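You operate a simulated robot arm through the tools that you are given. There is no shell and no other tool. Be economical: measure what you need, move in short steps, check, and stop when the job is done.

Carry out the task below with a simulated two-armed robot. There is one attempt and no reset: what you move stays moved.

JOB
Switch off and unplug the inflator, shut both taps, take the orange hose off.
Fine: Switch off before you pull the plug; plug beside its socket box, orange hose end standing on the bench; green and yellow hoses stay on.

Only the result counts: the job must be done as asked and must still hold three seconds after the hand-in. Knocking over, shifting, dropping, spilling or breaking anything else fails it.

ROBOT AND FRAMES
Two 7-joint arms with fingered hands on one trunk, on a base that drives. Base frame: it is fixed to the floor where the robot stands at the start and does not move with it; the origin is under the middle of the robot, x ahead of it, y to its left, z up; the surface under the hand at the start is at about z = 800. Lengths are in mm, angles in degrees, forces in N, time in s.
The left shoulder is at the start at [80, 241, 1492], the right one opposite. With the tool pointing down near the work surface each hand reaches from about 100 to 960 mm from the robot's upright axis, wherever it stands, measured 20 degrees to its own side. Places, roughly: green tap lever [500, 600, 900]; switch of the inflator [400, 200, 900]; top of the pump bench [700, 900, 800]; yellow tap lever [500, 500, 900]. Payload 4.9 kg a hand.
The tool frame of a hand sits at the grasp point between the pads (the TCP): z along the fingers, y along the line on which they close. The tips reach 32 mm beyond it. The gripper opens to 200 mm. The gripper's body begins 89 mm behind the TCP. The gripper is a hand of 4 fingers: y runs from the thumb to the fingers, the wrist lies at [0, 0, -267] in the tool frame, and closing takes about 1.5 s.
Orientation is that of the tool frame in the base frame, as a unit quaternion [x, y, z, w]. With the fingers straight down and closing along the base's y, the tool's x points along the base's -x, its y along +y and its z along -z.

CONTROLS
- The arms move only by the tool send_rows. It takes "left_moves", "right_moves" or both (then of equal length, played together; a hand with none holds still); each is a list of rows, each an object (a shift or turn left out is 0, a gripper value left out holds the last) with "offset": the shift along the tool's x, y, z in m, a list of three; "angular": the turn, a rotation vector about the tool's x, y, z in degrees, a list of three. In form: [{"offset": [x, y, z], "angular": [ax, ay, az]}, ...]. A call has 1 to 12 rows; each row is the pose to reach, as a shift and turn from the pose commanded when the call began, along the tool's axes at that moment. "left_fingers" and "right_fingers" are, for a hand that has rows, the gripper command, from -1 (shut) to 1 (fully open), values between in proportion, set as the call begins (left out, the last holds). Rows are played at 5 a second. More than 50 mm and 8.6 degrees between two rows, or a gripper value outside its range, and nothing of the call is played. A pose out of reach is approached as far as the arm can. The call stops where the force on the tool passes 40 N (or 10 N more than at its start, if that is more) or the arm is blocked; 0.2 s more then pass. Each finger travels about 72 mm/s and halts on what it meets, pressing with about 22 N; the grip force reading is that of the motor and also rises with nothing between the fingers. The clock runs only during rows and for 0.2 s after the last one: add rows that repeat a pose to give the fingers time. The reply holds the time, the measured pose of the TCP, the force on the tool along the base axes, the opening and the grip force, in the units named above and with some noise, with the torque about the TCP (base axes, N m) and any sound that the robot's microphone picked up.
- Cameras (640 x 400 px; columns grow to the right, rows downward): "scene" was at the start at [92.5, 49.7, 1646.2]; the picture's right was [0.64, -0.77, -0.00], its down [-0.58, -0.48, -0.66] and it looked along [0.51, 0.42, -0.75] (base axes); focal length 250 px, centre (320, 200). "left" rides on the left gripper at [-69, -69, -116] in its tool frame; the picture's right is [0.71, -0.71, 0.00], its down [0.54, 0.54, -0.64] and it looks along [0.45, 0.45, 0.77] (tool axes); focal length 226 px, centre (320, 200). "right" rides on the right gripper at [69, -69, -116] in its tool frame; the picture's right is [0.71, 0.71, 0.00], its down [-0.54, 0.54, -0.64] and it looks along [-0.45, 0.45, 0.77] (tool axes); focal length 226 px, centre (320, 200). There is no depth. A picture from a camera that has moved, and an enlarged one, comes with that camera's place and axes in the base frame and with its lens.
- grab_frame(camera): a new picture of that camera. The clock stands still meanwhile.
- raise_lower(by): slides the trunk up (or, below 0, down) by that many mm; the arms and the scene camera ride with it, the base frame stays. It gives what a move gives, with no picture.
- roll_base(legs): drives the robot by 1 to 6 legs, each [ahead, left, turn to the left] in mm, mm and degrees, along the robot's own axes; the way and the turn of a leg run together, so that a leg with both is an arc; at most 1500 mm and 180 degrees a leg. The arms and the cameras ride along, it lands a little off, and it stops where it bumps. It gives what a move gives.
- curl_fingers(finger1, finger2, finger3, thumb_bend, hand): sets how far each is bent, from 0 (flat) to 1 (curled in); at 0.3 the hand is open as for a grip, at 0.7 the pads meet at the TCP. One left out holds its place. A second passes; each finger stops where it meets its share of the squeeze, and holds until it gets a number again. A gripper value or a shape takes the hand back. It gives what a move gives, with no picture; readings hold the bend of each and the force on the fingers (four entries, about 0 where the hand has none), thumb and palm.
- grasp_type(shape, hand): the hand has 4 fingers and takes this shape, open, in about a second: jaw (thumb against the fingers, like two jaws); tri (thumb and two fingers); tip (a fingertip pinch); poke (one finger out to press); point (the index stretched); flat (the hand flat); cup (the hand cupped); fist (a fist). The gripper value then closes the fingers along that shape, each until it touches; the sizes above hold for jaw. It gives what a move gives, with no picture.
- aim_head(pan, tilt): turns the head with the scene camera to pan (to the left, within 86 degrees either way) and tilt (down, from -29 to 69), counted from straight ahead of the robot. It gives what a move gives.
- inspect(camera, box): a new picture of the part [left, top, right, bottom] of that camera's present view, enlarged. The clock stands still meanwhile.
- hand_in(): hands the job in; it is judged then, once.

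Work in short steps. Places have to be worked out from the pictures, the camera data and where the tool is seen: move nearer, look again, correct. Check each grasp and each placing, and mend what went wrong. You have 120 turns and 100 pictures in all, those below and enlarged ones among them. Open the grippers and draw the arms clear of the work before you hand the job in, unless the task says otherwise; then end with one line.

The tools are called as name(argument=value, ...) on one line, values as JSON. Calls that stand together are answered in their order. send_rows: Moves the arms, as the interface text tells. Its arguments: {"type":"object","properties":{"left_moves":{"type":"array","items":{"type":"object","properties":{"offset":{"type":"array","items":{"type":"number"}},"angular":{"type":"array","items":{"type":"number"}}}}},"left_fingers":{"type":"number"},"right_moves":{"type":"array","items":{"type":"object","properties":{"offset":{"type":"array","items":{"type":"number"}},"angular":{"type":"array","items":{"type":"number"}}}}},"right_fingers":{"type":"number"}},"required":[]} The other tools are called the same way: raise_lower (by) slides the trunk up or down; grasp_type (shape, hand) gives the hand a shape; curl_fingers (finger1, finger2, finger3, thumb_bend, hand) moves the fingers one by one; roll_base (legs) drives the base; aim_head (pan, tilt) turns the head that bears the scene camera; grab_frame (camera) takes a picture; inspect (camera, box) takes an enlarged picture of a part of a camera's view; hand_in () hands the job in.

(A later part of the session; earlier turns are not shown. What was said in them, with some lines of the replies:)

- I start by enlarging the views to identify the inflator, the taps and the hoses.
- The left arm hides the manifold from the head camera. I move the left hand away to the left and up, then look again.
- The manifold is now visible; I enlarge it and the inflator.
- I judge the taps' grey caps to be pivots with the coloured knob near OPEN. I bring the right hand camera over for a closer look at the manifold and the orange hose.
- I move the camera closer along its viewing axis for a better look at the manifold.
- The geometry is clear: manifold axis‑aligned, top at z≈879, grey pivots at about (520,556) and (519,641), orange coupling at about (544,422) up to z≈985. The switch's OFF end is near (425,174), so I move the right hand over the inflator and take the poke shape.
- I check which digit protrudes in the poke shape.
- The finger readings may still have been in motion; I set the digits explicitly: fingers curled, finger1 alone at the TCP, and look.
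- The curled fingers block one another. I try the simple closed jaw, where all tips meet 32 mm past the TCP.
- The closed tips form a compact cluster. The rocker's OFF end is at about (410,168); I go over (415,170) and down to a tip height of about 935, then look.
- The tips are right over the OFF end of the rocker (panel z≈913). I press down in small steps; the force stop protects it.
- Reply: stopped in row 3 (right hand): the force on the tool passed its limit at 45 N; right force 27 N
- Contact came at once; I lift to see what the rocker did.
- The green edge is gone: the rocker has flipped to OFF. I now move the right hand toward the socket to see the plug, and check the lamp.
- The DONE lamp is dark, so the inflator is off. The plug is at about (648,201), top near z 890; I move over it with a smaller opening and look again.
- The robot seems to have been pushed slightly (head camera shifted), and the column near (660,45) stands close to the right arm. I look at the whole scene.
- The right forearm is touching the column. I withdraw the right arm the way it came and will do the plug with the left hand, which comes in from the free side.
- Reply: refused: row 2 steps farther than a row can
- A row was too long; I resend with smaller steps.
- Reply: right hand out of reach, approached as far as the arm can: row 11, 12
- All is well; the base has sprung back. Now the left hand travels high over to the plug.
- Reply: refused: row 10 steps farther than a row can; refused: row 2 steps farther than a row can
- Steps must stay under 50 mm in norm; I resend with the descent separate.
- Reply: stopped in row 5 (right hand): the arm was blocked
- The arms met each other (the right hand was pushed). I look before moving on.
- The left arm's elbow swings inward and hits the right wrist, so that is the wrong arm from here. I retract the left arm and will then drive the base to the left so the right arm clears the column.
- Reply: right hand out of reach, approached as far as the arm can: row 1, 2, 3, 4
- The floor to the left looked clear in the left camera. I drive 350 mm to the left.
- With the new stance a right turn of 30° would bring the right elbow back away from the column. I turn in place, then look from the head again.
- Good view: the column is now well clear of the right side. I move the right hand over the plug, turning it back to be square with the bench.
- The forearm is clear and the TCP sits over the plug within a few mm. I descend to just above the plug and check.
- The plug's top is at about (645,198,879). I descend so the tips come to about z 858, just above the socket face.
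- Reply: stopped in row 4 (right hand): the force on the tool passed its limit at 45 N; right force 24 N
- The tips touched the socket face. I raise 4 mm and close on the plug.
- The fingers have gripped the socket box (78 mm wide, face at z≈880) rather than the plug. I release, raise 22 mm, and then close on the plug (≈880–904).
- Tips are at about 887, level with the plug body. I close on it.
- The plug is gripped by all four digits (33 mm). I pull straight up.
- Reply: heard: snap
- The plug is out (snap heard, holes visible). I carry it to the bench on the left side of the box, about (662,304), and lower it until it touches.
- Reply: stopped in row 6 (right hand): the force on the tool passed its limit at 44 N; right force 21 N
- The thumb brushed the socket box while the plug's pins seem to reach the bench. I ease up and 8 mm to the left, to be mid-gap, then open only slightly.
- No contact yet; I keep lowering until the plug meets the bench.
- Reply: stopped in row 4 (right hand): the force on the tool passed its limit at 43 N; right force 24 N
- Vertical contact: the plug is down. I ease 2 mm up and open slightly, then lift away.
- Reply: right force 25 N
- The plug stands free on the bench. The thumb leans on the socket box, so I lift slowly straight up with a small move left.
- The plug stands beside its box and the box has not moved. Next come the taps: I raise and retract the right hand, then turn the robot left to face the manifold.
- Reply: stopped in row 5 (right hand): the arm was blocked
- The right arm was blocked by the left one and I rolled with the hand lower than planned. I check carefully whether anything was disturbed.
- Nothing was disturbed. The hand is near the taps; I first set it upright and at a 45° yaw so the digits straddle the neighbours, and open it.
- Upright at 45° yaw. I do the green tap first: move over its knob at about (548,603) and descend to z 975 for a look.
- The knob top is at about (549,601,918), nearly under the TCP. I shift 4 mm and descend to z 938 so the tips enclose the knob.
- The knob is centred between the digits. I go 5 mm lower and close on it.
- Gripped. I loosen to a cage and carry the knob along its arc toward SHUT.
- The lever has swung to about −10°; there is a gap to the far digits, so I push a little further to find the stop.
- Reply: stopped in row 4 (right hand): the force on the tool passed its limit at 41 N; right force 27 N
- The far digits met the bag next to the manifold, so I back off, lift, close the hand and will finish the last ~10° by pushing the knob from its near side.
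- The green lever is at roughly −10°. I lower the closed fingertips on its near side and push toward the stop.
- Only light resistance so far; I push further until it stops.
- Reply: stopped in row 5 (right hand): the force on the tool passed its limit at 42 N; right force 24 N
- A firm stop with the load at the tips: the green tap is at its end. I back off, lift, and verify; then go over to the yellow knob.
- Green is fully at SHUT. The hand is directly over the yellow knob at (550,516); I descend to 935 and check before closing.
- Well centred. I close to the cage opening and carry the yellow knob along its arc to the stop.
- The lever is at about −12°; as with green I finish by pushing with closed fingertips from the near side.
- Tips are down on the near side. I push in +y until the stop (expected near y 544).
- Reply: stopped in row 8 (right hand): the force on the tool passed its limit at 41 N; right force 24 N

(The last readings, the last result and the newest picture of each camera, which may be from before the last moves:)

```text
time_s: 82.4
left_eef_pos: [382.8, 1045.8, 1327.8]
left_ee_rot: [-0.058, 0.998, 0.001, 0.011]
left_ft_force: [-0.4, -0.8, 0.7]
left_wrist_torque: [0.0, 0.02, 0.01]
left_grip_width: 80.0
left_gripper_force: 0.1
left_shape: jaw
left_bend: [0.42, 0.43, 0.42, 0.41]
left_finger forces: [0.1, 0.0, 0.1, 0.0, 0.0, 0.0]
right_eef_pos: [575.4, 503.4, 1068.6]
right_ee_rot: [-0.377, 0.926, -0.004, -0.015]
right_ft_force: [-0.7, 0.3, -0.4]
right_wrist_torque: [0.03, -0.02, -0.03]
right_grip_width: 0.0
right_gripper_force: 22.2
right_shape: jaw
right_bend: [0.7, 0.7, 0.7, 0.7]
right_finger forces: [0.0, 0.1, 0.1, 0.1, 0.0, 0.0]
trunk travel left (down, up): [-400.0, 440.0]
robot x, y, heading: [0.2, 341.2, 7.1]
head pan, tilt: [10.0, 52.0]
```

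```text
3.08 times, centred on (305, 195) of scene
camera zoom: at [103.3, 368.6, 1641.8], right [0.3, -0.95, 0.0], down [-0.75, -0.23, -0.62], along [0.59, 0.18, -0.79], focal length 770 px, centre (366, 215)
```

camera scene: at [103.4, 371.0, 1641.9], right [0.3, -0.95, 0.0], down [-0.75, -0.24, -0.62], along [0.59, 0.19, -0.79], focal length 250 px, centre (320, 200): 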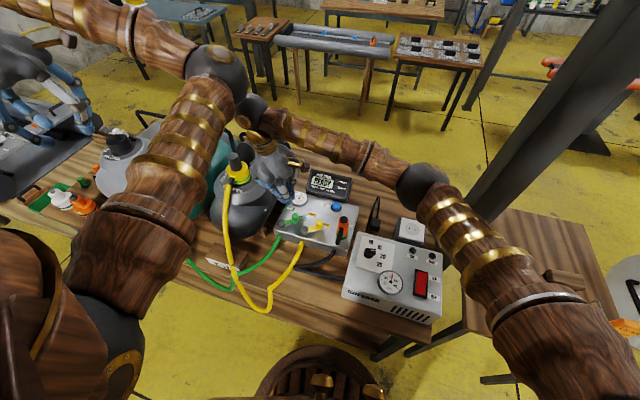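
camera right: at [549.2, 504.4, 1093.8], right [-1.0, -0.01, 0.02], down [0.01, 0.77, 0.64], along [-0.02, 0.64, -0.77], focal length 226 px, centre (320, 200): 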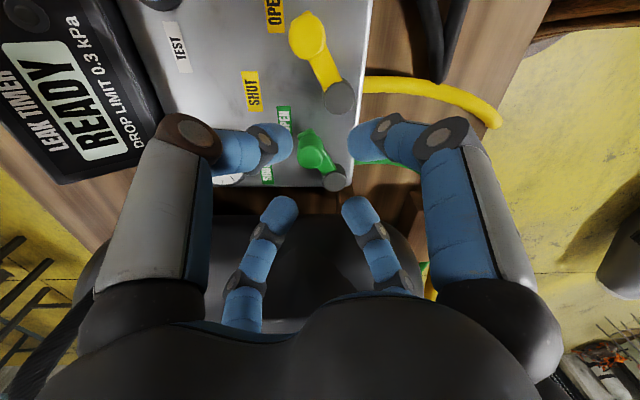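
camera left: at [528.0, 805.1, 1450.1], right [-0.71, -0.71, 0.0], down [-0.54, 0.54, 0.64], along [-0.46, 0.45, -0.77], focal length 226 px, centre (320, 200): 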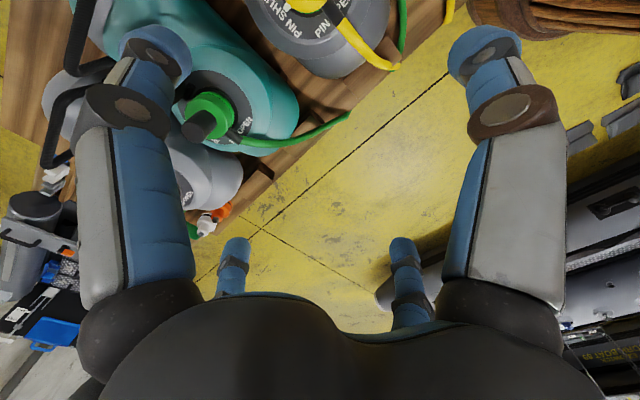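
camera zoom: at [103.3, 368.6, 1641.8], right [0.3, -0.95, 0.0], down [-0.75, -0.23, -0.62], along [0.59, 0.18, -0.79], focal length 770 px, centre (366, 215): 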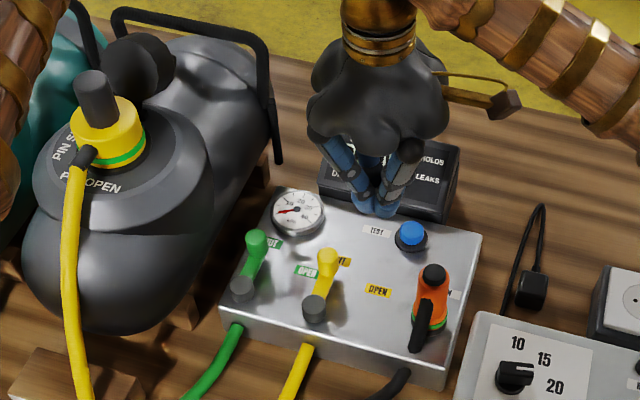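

Both taps are shut and parallel to the SHUT labels. Now the orange coupling at about (541,427), top z≈985: I move above it and open to about 90 mm.

send_rows(right_moves=[{"offset": [0.026, -0.01, -0.01]}, {"offset": [0.052, -0.02, -0.02]}, {"offset": [0.0773, -0.031, -0.02]}, {"offset": [0.0773, -0.031, -0.02]}, {"offset": [0.0773, -0.031, -0.02]}], right_fingers=-0.1)

grab_frame(camera="right")

inspect(camera="scene", box=[290, 170, 400, 280])

```text
time_s: 83.6
left_eef_pos: [384.1, 1046.2, 1328.4]
left_ee_rot: [-0.057, 0.998, 0.001, 0.01]
left_ft_force: [0.9, 0.1, 0.2]
left_wrist_torque: [0.01, -0.01, 0.01]
left_grip_width: 79.9
left_gripper_force: 0.1
left_shape: jaw
left_bend: [0.42, 0.43, 0.42, 0.41]
left_finger forces: [0.0, 0.0, 0.0, 0.1, 0.0, 0.0]
right_eef_pos: [542.1, 428.5, 1090.0]
right_ee_rot: [-0.377, 0.926, -0.004, -0.014]
right_ft_force: [-0.2, -0.2, -0.3]
right_wrist_torque: [-0.01, 0.01, 0.03]
right_grip_width: 89.7
right_gripper_force: 0.1
right_shape: jaw
right_bend: [0.4, 0.4, 0.4, 0.38]
right_finger forces: [0.0, 0.1, 0.1, 0.1, 0.1, 0.0]
trunk travel left (down, up): [-400.0, 440.0]
robot x, y, heading: [-0.1, 339.5, 7.3]
head pan, tilt: [10.0, 52.0]
```

```text
22 pictures are left
camera right: at [545.3, 333.9, 1207.5], right [-1.0, 0.01, 0.02], down [0.02, 0.78, 0.63], along [-0.01, 0.63, -0.78], focal length 226 px, centre (320, 200)
```

right: 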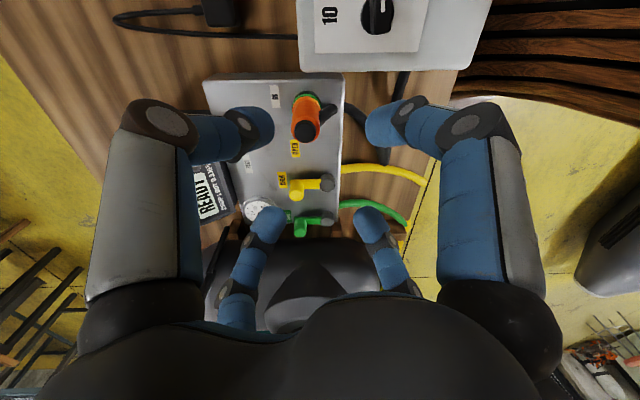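

```text
3.64 times, centred on (345, 225) of scene
camera zoom: at [103.7, 368.4, 1641.9], right [0.3, -0.95, 0.0], down [-0.75, -0.23, -0.62], along [0.59, 0.18, -0.79], focal length 910 px, centre (229, 109)
```

zoom: 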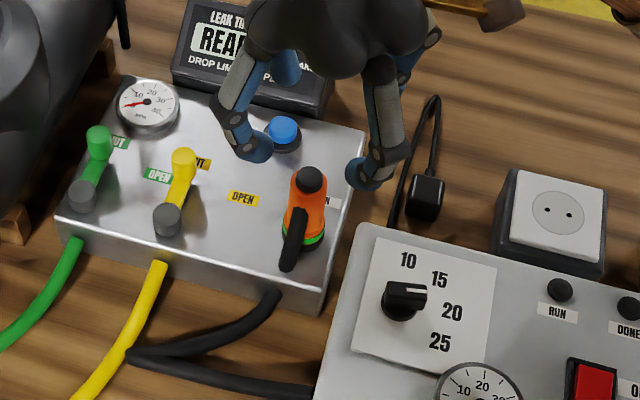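

Combining both cameras, the coupling's axis is at about (555,429) and its top at z≈970. I shift over it and descend so the tips are at about 932, above the black stub.

send_rows(right_moves=[{"offset": [-0.0093, -0.009, 0.02]}, {"offset": [-0.0093, -0.009, 0.06]}, {"offset": [-0.0093, -0.009, 0.09]}, {"offset": [-0.0093, -0.009, 0.11]}, {"offset": [-0.0093, -0.009, 0.123]}, {"offset": [-0.0093, -0.009, 0.123]}], right_fingers=-0.1)

inspect(camera="right", box=[200, 80, 440, 260])

```text
time_s: 85.0
left_eef_pos: [383.2, 1044.9, 1327.9]
left_ee_rot: [-0.058, 0.998, 0.001, 0.012]
left_ft_force: [-0.2, -0.1, 0.7]
left_wrist_torque: [-0.01, -0.01, -0.04]
left_grip_width: 79.9
left_gripper_force: 0.0
left_shape: jaw
left_bend: [0.42, 0.43, 0.42, 0.41]
left_finger forces: [0.0, 0.0, 0.0, 0.0, 0.1, 0.0]
right_eef_pos: [555.0, 425.2, 966.1]
right_ee_rot: [-0.378, 0.926, -0.004, -0.014]
right_ft_force: [0.0, 0.6, 0.5]
right_wrist_torque: [-0.04, 0.0, -0.01]
right_grip_width: 89.7
right_gripper_force: 0.1
right_shape: jaw
right_bend: [0.4, 0.4, 0.4, 0.38]
right_finger forces: [0.0, 0.1, 0.0, 0.0, 0.1, 0.0]
trunk travel left (down, up): [-400.0, 440.0]
robot x, y, heading: [-3.0, 343.4, 7.1]
head pan, tilt: [10.0, 52.0]
```

```text
2.22 times, centred on (320, 170) of right
camera zoom: at [556.9, 331.2, 1084.8], right [-1.0, 0.01, 0.02], down [0.02, 0.78, 0.63], along [-0.01, 0.63, -0.78], focal length 502 px, centre (320, 267)
```

zoom: 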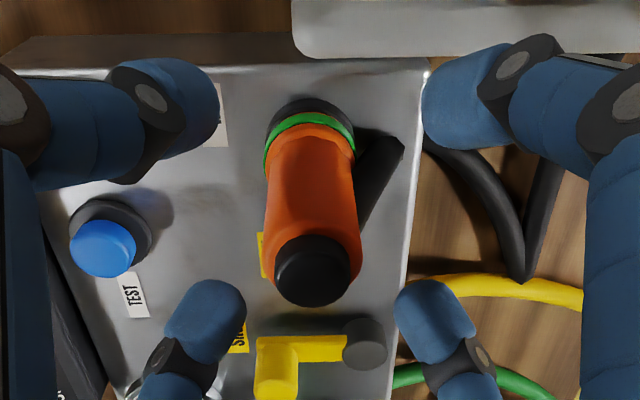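

Centred on the axis. I lower 5 mm more and close on the orange body.

send_rows(right_moves=[{"offset": [-0.0015, 0.0015, 0.005]}, {"offset": [-0.0015, 0.0015, 0.005]}, {"offset": [-0.0015, 0.0015, 0.005]}, {"offset": [-0.0015, 0.0015, 0.005]}, {"offset": [-0.0015, 0.0015, 0.005]}, {"offset": [-0.0015, 0.0015, 0.005]}, {"offset": [-0.0015, 0.0015, 0.005]}], right_fingers=-1)

inspect(camera="right", box=[200, 80, 440, 260])

```text
time_s: 86.6
left_eef_pos: [384.2, 1044.4, 1326.9]
left_ee_rot: [-0.057, 0.998, 0.001, 0.01]
left_ft_force: [-0.4, 0.3, -0.4]
left_wrist_torque: [0.03, 0.0, 0.02]
left_grip_width: 80.0
left_gripper_force: 0.0
left_shape: jaw
left_bend: [0.42, 0.43, 0.42, 0.41]
left_finger forces: [0.1, 0.0, 0.0, 0.0, 0.1, 0.0]
right_eef_pos: [553.7, 428.0, 960.5]
right_ee_rot: [-0.377, 0.926, -0.004, -0.014]
right_ft_force: [-2.3, -2.3, -8.2]
right_wrist_torque: [-0.04, 0.03, 0.0]
right_grip_width: 25.2
right_gripper_force: 22.2
right_shape: jaw
right_bend: [0.74, 0.58, 0.54, 0.61]
right_finger forces: [18.9, 16.5, 19.4, 0.0, 17.7, 0.0]
trunk travel left (down, up): [-400.0, 440.0]
robot x, y, heading: [-2.3, 340.7, 7.2]
head pan, tilt: [10.0, 52.0]
```

```text
2.22 times, centred on (320, 170) of right
camera zoom: at [556.1, 333.3, 1079.0], right [-1.0, 0.01, 0.02], down [0.02, 0.78, 0.63], along [-0.01, 0.63, -0.78], focal length 502 px, centre (320, 267)
```

zoom: 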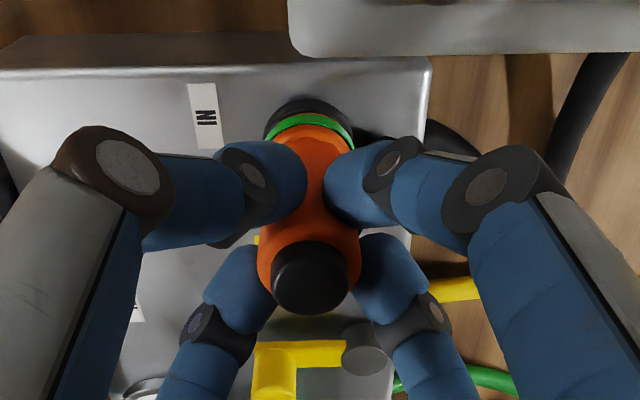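

Firm grip. I pull straight up carefully.

send_rows(right_moves=[{"offset": [0, 0, -0.004]}, {"offset": [0, 0, -0.008]}, {"offset": [0, 0, -0.014]}, {"offset": [0, 0, -0.022]}, {"offset": [0, 0, -0.032]}, {"offset": [0, 0, -0.045]}, {"offset": [0, 0, -0.045]}], right_fingers=-1)

```text
time_s: 88.2
left_eef_pos: [383.9, 1045.9, 1328.2]
left_ee_rot: [-0.058, 0.998, 0.0, 0.01]
left_ft_force: [-0.5, -0.1, -1.0]
left_wrist_torque: [-0.01, -0.04, 0.06]
left_grip_width: 80.1
left_gripper_force: 0.1
left_shape: jaw
left_bend: [0.42, 0.43, 0.42, 0.41]
left_finger forces: [0.1, 0.1, 0.1, 0.0, 0.1, 0.0]
right_eef_pos: [557.0, 427.3, 1005.6]
right_ee_rot: [-0.377, 0.926, -0.004, -0.015]
right_ft_force: [-0.4, 0.1, -1.4]
right_wrist_torque: [0.03, 0.01, -0.02]
right_grip_width: 25.2
right_gripper_force: 22.1
right_shape: jaw
right_bend: [0.74, 0.58, 0.54, 0.61]
right_finger forces: [19.2, 16.9, 20.9, 0.1, 17.6, 0.0]
trunk travel left (down, up): [-400.0, 440.0]
robot x, y, heading: [5.9, 341.5, 7.3]
head pan, tilt: [10.0, 52.0]
```

It moved freely; I look to see whether the coupling came off.

grab_frame(camera="right")

inspect(camera="scene", box=[270, 150, 430, 310])

```text
18 pictures are left
camera right: at [558.4, 332.9, 1124.3], right [-1.0, 0.01, 0.02], down [0.02, 0.78, 0.63], along [-0.01, 0.63, -0.78], focal length 226 px, centre (320, 200)
```

right: 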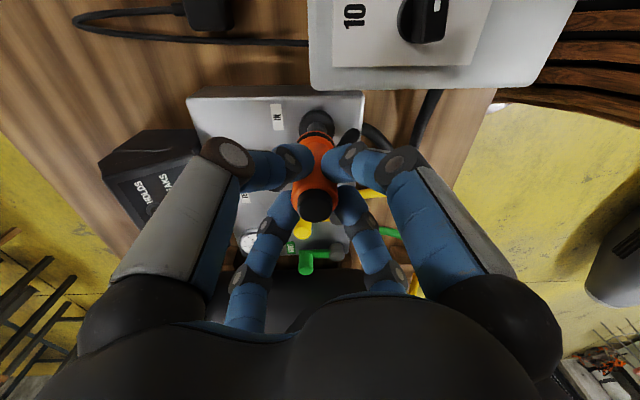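

```text
2.50 times, centred on (350, 230) of scene
camera zoom: at [103.6, 368.2, 1641.9], right [0.3, -0.96, 0.0], down [-0.75, -0.23, -0.62], along [0.59, 0.18, -0.79], focal length 626 px, centre (245, 125)
```

zoom: 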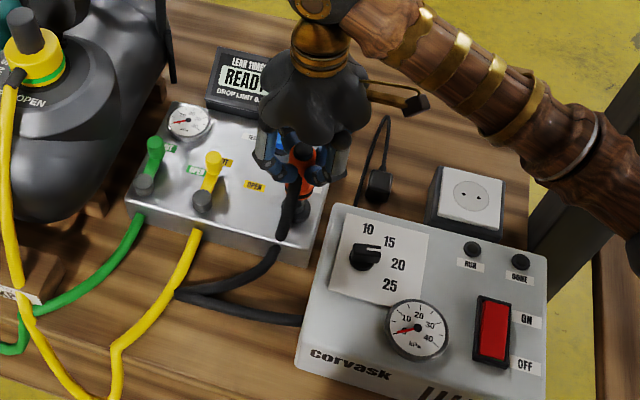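

The coupling is off and its black hose follows. The clear spot is the bench in front of the manifold, about (365,470), well inside the front edge (x≈255). I lift a little and carry it there, turning it so its stub points along the hose.

send_rows(right_moves=[{"offset": [0, 0, -0.025], "angular": [0, 0, 0]}, {"offset": [0, 0, -0.045], "angular": [0, 0, 8]}, {"offset": [0.0215, 0.033, -0.045], "angular": [0, 0, 16]}, {"offset": [0.043, 0.066, -0.045], "angular": [0, 0, 24]}, {"offset": [0.0645, 0.099, -0.045], "angular": [0, 0, 32]}, {"offset": [0.086, 0.132, -0.045], "angular": [0, 0, 40]}, {"offset": [0.1075, 0.165, -0.045], "angular": [0, 0, 48]}, {"offset": [0.1075, 0.165, -0.03], "angular": [0, 0, 56]}, {"offset": [0.1075, 0.165, 0.0], "angular": [0, 0, 64]}, {"offset": [0.1075, 0.165, 0.03], "angular": [0, 0, 72]}, {"offset": [0.1075, 0.165, 0.05], "angular": [0, 0, 80]}, {"offset": [0.1075, 0.165, 0.05], "angular": [0, 0, 80]}], right_fingers=-1)

grab_frame(camera="scene")

```text
time_s: 90.8
left_eef_pos: [383.5, 1046.2, 1328.7]
left_ee_rot: [-0.057, 0.998, 0.001, 0.011]
left_ft_force: [0.5, 0.5, 0.9]
left_wrist_torque: [-0.01, 0.0, -0.02]
left_grip_width: 80.1
left_gripper_force: 0.1
left_shape: jaw
left_bend: [0.42, 0.43, 0.42, 0.41]
left_finger forces: [0.0, 0.0, 0.0, 0.1, 0.0, 0.1]
right_eef_pos: [362.4, 468.4, 959.4]
right_ee_rot: [0.307, 0.952, -0.013, -0.008]
right_ft_force: [0.3, 0.4, -1.2]
right_wrist_torque: [0.01, 0.01, -0.01]
right_grip_width: 25.3
right_gripper_force: 21.8
right_shape: jaw
right_bend: [0.74, 0.58, 0.54, 0.61]
right_finger forces: [19.2, 16.9, 21.2, 0.1, 17.5, 0.0]
trunk travel left (down, up): [-400.0, 440.0]
robot x, y, heading: [0.7, 340.9, 7.1]
head pan, tilt: [10.0, 52.0]
```

```text
16 pictures are left
camera scene: at [103.7, 368.3, 1641.9], right [0.3, -0.96, 0.0], down [-0.75, -0.23, -0.62], along [0.59, 0.18, -0.79], focal length 250 px, centre (320, 200)
```

scene: 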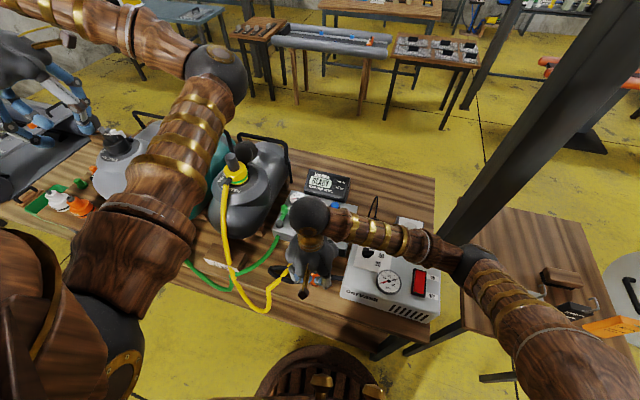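

I check beneath the hand with the right camera before lowering.

grab_frame(camera="right")

inspect(camera="scene", box=[230, 190, 390, 350])

```text
15 pictures are left
camera right: at [268.9, 456.7, 1077.1], right [-0.16, 0.99, -0.01], down [0.77, 0.13, 0.62], along [0.62, 0.09, -0.78], focal length 226 px, centre (320, 200)
```

right: 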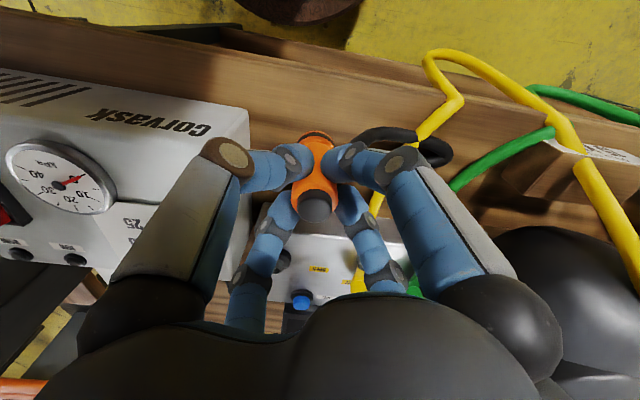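

```text
2.50 times, centred on (310, 270) of scene
camera zoom: at [103.7, 368.3, 1641.9], right [0.3, -0.96, 0.0], down [-0.75, -0.23, -0.62], along [0.59, 0.18, -0.79], focal length 626 px, centre (345, 25)
```

zoom: 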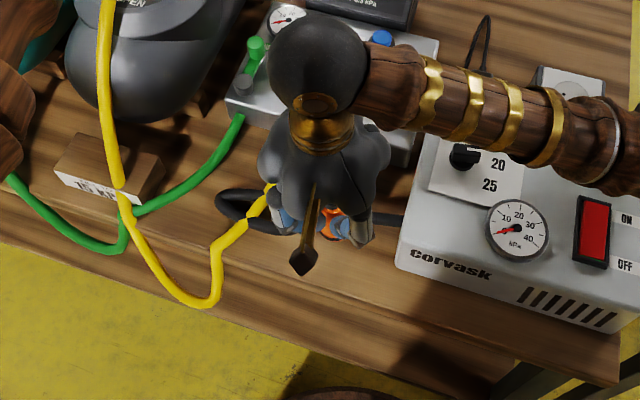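

Looking closely, the bench top shows a seam near x≈345, so I shift the spot to x≈386, clear of the hose at x≈420, and lower until contact.

send_rows(right_moves=[{"offset": [-0.0183, 0.0156, 0]}, {"offset": [-0.0183, 0.0156, 0.035]}, {"offset": [-0.0183, 0.0156, 0.062]}, {"offset": [-0.0183, 0.0156, 0.068]}, {"offset": [-0.0183, 0.0156, 0.072]}, {"offset": [-0.0183, 0.0156, 0.076]}, {"offset": [-0.0183, 0.0156, 0.08]}, {"offset": [-0.0183, 0.0156, 0.084]}, {"offset": [-0.0183, 0.0156, 0.088]}, {"offset": [-0.0183, 0.0156, 0.092]}, {"offset": [-0.0183, 0.0156, 0.096]}], right_fingers=-1)

```text
time_s: 92.4
left_eef_pos: [382.9, 1044.7, 1328.1]
left_ee_rot: [-0.057, 0.998, 0.001, 0.011]
left_ft_force: [0.4, -0.2, -0.1]
left_wrist_torque: [0.01, -0.01, -0.02]
left_grip_width: 80.2
left_gripper_force: 0.1
left_shape: jaw
left_bend: [0.42, 0.43, 0.42, 0.41]
left_finger forces: [0.1, 0.1, 0.1, 0.1, 0.0, 0.0]
right_eef_pos: [383.7, 470.2, 885.4]
right_ee_rot: [0.307, 0.952, -0.008, -0.007]
right_ft_force: [-7.0, -5.0, 32.7]
right_wrist_torque: [-0.3, 0.01, -0.04]
right_grip_width: 26.4
right_gripper_force: 21.7
right_shape: jaw
right_bend: [0.75, 0.79, 0.53, 0.6]
right_finger forces: [25.0, 18.7, 26.3, 0.0, 26.4, 0.0]
trunk travel left (down, up): [-400.0, 440.0]
robot x, y, heading: [-1.8, 343.2, 7.3]
head pan, tilt: [10.0, 52.0]
stopped in row 7 (right hand): the force on the tool passed its limit at 45 N (the readings are from after the stop); the commanded pose is now the measured one
```

Contact with the bench. Finger 2 slipped a bit, so I look before releasing.

inspect(camera="right", box=[200, 60, 440, 260])

inspect(camera="scene", box=[260, 210, 380, 330])

```text
2.00 times, centred on (320, 160) of right
camera zoom: at [290.5, 456.9, 1003.9], right [-0.16, 0.99, -0.01], down [0.77, 0.13, 0.63], along [0.62, 0.1, -0.78], focal length 452 px, centre (320, 280)
```

zoom: 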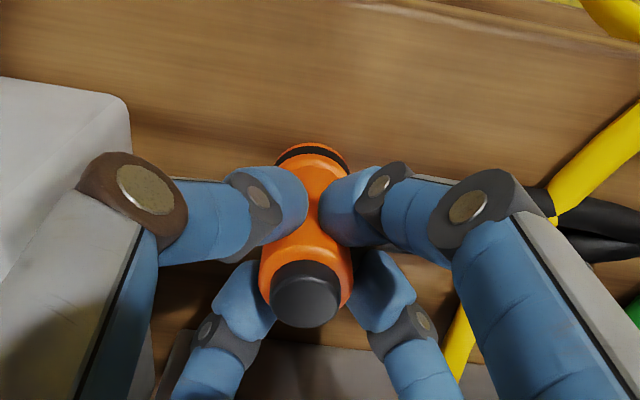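

```text
3.33 times, centred on (320, 270) of scene
camera zoom: at [101.4, 367.5, 1642.3], right [0.3, -0.96, 0.0], down [-0.75, -0.23, -0.62], along [0.59, 0.18, -0.79], focal length 834 px, centre (320, -33)
```

zoom: 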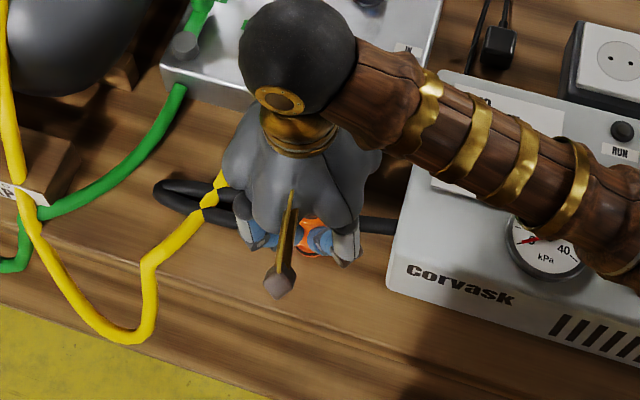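

It stands upright in the grip. I relieve the pressing slightly and open the fingers.

send_rows(right_moves=[{"offset": [0, 0, -0.001]}, {"offset": [0, 0, -0.002]}, {"offset": [0, 0, -0.002]}], right_fingers=-1)

send_rows(right_moves=[{}, {}, {}, {}, {}], right_fingers=-0.2)

inspect(camera="right", box=[200, 60, 440, 260])

```text
time_s: 93.2
left_eef_pos: [382.2, 1042.5, 1328.2]
left_ee_rot: [-0.058, 0.998, 0.001, 0.011]
left_ft_force: [0.7, -0.6, -0.9]
left_wrist_torque: [0.01, 0.0, -0.01]
left_grip_width: 80.1
left_gripper_force: 0.1
left_shape: jaw
left_bend: [0.42, 0.43, 0.42, 0.41]
left_finger forces: [0.0, 0.1, 0.0, 0.0, 0.1, 0.0]
right_eef_pos: [384.5, 470.4, 886.1]
right_ee_rot: [0.306, 0.952, -0.009, -0.006]
right_ft_force: [-4.1, -5.2, 21.8]
right_wrist_torque: [-0.23, -0.02, -0.05]
right_grip_width: 26.6
right_gripper_force: 22.1
right_shape: jaw
right_bend: [0.75, 0.79, 0.53, 0.6]
right_finger forces: [23.6, 18.2, 26.4, 0.0, 24.1, 0.0]
trunk travel left (down, up): [-400.0, 440.0]
robot x, y, heading: [-2.4, 344.5, 7.0]
head pan, tilt: [10.0, 52.0]
```

```text
time_s: 94.4
left_eef_pos: [383.0, 1043.9, 1327.7]
left_ee_rot: [-0.058, 0.998, 0.001, 0.012]
left_ft_force: [-0.3, -0.2, -0.6]
left_wrist_torque: [-0.01, -0.01, 0.02]
left_grip_width: 80.2
left_gripper_force: 0.0
left_shape: jaw
left_bend: [0.42, 0.43, 0.42, 0.41]
left_finger forces: [0.0, 0.0, 0.2, 0.1, 0.0, 0.0]
right_eef_pos: [384.6, 471.5, 884.1]
right_ee_rot: [0.306, 0.952, -0.009, -0.007]
right_ft_force: [-0.3, 0.4, 0.0]
right_wrist_torque: [0.0, -0.01, 0.0]
right_grip_width: 79.6
right_gripper_force: 0.1
right_shape: jaw
right_bend: [0.43, 0.43, 0.43, 0.41]
right_finger forces: [0.0, 0.1, 0.1, 0.0, 0.1, 0.0]
trunk travel left (down, up): [-400.0, 440.0]
robot x, y, heading: [-3.1, 346.2, 7.1]
head pan, tilt: [10.0, 52.0]
```

```text
2.00 times, centred on (320, 160) of right
camera zoom: at [291.7, 458.1, 1003.8], right [-0.16, 0.99, -0.01], down [0.77, 0.13, 0.63], along [0.62, 0.09, -0.78], focal length 452 px, centre (320, 280)
```

zoom: 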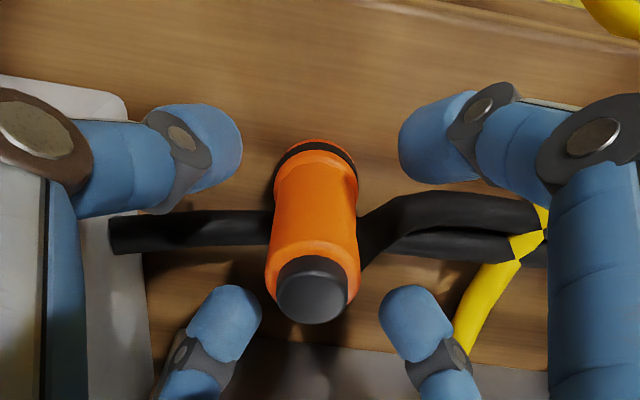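

It stands free and upright. I lift straight up and then draw the hand back toward the robot.

send_rows(right_moves=[{"offset": [0, 0, -0.03]}, {"offset": [0, 0, -0.07]}, {"offset": [0, 0, -0.115]}, {"offset": [0, 0, -0.16]}, {"offset": [0, 0, -0.205]}, {"offset": [0, 0, -0.25]}, {"offset": [0.035, -0.025, -0.27]}, {"offset": [0.06, -0.06, -0.27]}, {"offset": [0.06, -0.105, -0.27]}, {"offset": [0.06, -0.15, -0.27]}, {"offset": [0.06, -0.15, -0.27]}], right_fingers=-0.2)

grab_frame(camera="scene")

inspect(camera="scene", box=[200, 150, 360, 310])

inspect(camera="scene", box=[290, 170, 450, 330])

```text
time_s: 96.8
left_eef_pos: [384.3, 1045.9, 1327.3]
left_ee_rot: [-0.057, 0.998, 0.0, 0.011]
left_ft_force: [0.0, 0.6, -0.7]
left_wrist_torque: [-0.05, 0.0, 0.0]
left_grip_width: 80.2
left_gripper_force: 0.0
left_shape: jaw
left_bend: [0.42, 0.43, 0.42, 0.41]
left_finger forces: [0.1, 0.0, 0.0, 0.0, 0.0, 0.0]
right_eef_pos: [258.2, 394.9, 1159.9]
right_ee_rot: [0.306, 0.952, -0.011, -0.007]
right_ft_force: [0.2, 1.2, 0.6]
right_wrist_torque: [-0.01, 0.03, 0.03]
right_grip_width: 79.8
right_gripper_force: 0.0
right_shape: jaw
right_bend: [0.43, 0.43, 0.43, 0.41]
right_finger forces: [0.0, 0.0, 0.0, 0.0, 0.0, 0.1]
right hand out of reach, approached as far as the arm can: row 10, 11
trunk travel left (down, up): [-400.0, 440.0]
robot x, y, heading: [0.0, 341.1, 6.7]
head pan, tilt: [10.0, 52.0]
```

```text
10 pictures are left
camera scene: at [103.8, 369.7, 1641.8], right [0.3, -0.95, 0.0], down [-0.75, -0.23, -0.62], along [0.59, 0.18, -0.79], focal length 250 px, centre (320, 200)
```

scene: 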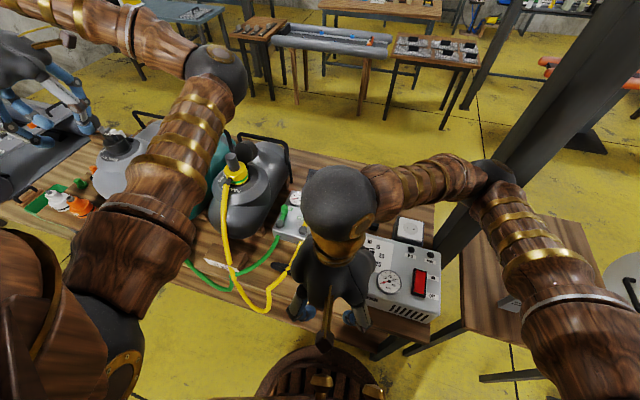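

```text
2.50 times, centred on (280, 230) of scene
camera zoom: at [103.8, 369.7, 1641.8], right [0.3, -0.95, 0.0], down [-0.75, -0.23, -0.62], along [0.59, 0.18, -0.79], focal length 626 px, centre (420, 125)
```

zoom: 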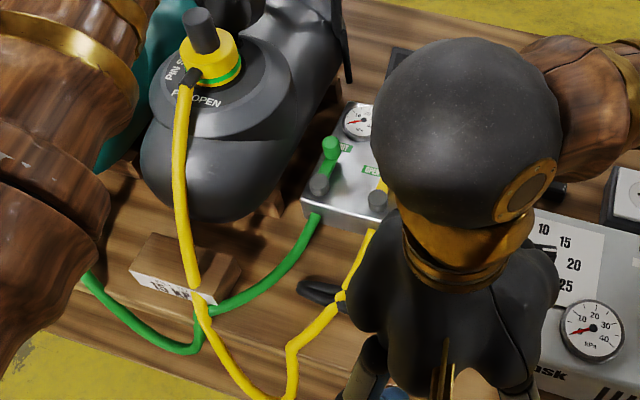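

```text
2.50 times, centred on (370, 250) of scene
camera zoom: at [103.8, 369.7, 1641.8], right [0.3, -0.95, 0.0], down [-0.75, -0.23, -0.62], along [0.59, 0.18, -0.79], focal length 626 px, centre (195, 75)
```

zoom: 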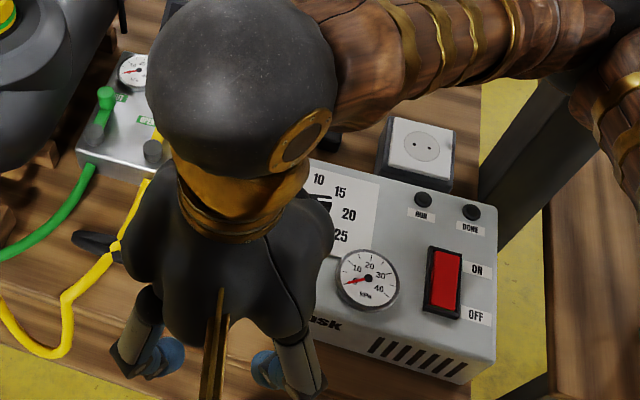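

The hand blocks the view; I move it further right and up for a final check.

send_rows(right_moves=[{"offset": [-0.03, -0.03, 0]}, {"offset": [-0.06, -0.06, -0.01]}, {"offset": [-0.09, -0.09, -0.02]}, {"offset": [-0.12, -0.12, -0.03]}, {"offset": [-0.15, -0.15, -0.03]}, {"offset": [-0.15, -0.15, -0.03]}])

grab_frame(camera="scene")

inspect(camera="scene", box=[240, 170, 400, 330])

```text
time_s: 98.2
left_eef_pos: [382.8, 1046.9, 1326.1]
left_ee_rot: [-0.058, 0.998, 0.0, 0.011]
left_ft_force: [0.1, 0.1, -0.6]
left_wrist_torque: [-0.02, 0.03, 0.0]
left_grip_width: 80.2
left_gripper_force: 0.1
left_shape: jaw
left_bend: [0.42, 0.43, 0.42, 0.41]
left_finger forces: [0.1, 0.0, 0.0, 0.1, 0.0, 0.0]
right_eef_pos: [384.8, 238.7, 1224.0]
right_ee_rot: [0.307, 0.952, -0.011, -0.008]
right_ft_force: [-0.7, 0.0, -0.1]
right_wrist_torque: [-0.01, 0.02, 0.03]
right_grip_width: 79.9
right_gripper_force: 0.1
right_shape: jaw
right_bend: [0.43, 0.43, 0.43, 0.41]
right_finger forces: [0.0, 0.0, 0.0, 0.0, 0.0, 0.0]
right hand out of reach, approached as far as the arm can: row 1, 2, 3, 4, 5, 6
trunk travel left (down, up): [-400.0, 440.0]
robot x, y, heading: [-1.5, 338.9, 7.4]
head pan, tilt: [10.0, 52.0]
```

```text
7 pictures are left
camera scene: at [103.6, 369.4, 1641.8], right [0.3, -0.96, 0.0], down [-0.75, -0.23, -0.62], along [0.59, 0.18, -0.79], focal length 250 px, centre (320, 200)
```

scene: 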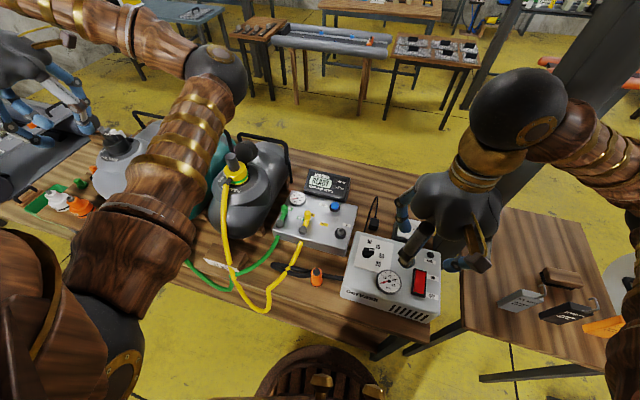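

```text
2.50 times, centred on (320, 250) of scene
camera zoom: at [103.6, 369.4, 1641.8], right [0.3, -0.96, 0.0], down [-0.75, -0.23, -0.62], along [0.59, 0.18, -0.79], focal length 626 px, centre (320, 75)
```

zoom: 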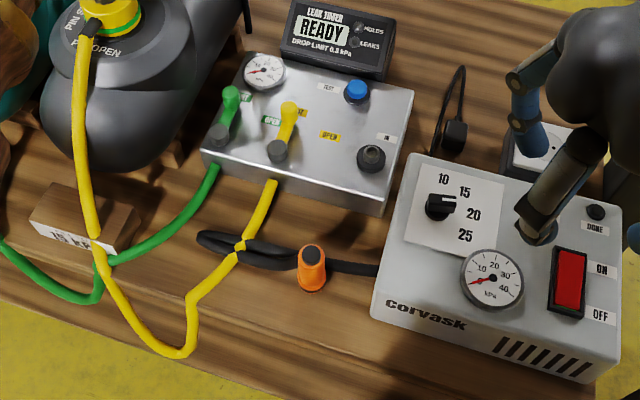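

Everything is in place: switch at OFF, plug standing beside its box, both taps at SHUT, orange coupling standing on the bench, green and yellow hoses on. I open both hands fully and then hand in.

send_rows(left_moves=[{}, {}, {}, {}, {}, {}, {}, {}], right_moves=[{}, {}, {}, {}, {}, {}, {}, {}], left_fingers=1, right_fingers=1)

inspect(camera="scene", box=[240, 170, 400, 330])

```text
time_s: 100.0
left_eef_pos: [384.4, 1044.8, 1328.1]
left_ee_rot: [-0.058, 0.998, 0.001, 0.01]
left_ft_force: [-0.9, -0.6, 1.1]
left_wrist_torque: [0.01, 0.02, 0.01]
left_grip_width: 199.5
left_gripper_force: 0.1
left_shape: jaw
left_bend: [0.3, 0.3, 0.3, 0.3]
left_finger forces: [0.0, 0.0, 0.0, 0.0, 0.1, 0.0]
right_eef_pos: [384.0, 239.0, 1225.9]
right_ee_rot: [0.306, 0.952, -0.01, -0.008]
right_ft_force: [-0.7, 0.0, 0.3]
right_wrist_torque: [0.04, 0.03, 0.02]
right_grip_width: 199.9
right_gripper_force: 0.2
right_shape: jaw
right_bend: [0.3, 0.3, 0.3, 0.3]
right_finger forces: [0.1, 0.1, 0.0, 0.0, 0.0, 0.0]
trunk travel left (down, up): [-400.0, 440.0]
robot x, y, heading: [-1.9, 340.0, 7.2]
head pan, tilt: [10.0, 52.0]
```

```text
2.50 times, centred on (320, 250) of scene
camera zoom: at [103.6, 368.2, 1641.9], right [0.3, -0.96, 0.0], down [-0.75, -0.23, -0.62], along [0.59, 0.18, -0.79], focal length 626 px, centre (320, 75)
```

zoom: 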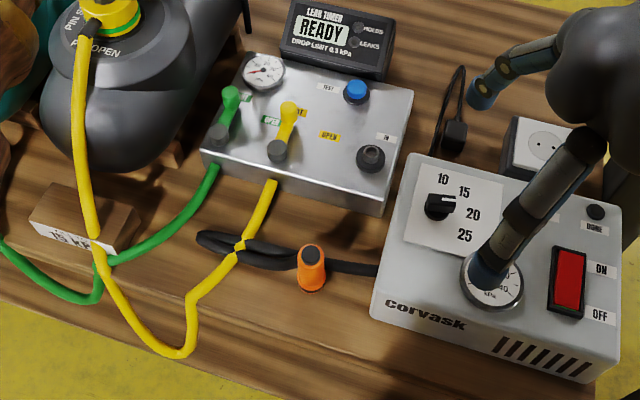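

The scene is stable and the arms are clear; I hand in.

hand_in()

```text
The job is handed in.
```

The job is done and handed in: the inflator was switched off before I pulled the plug, the plug stands beside its socket box, both taps are shut, the orange hose end stands on the bench, and the green and yellow hoses are still on.
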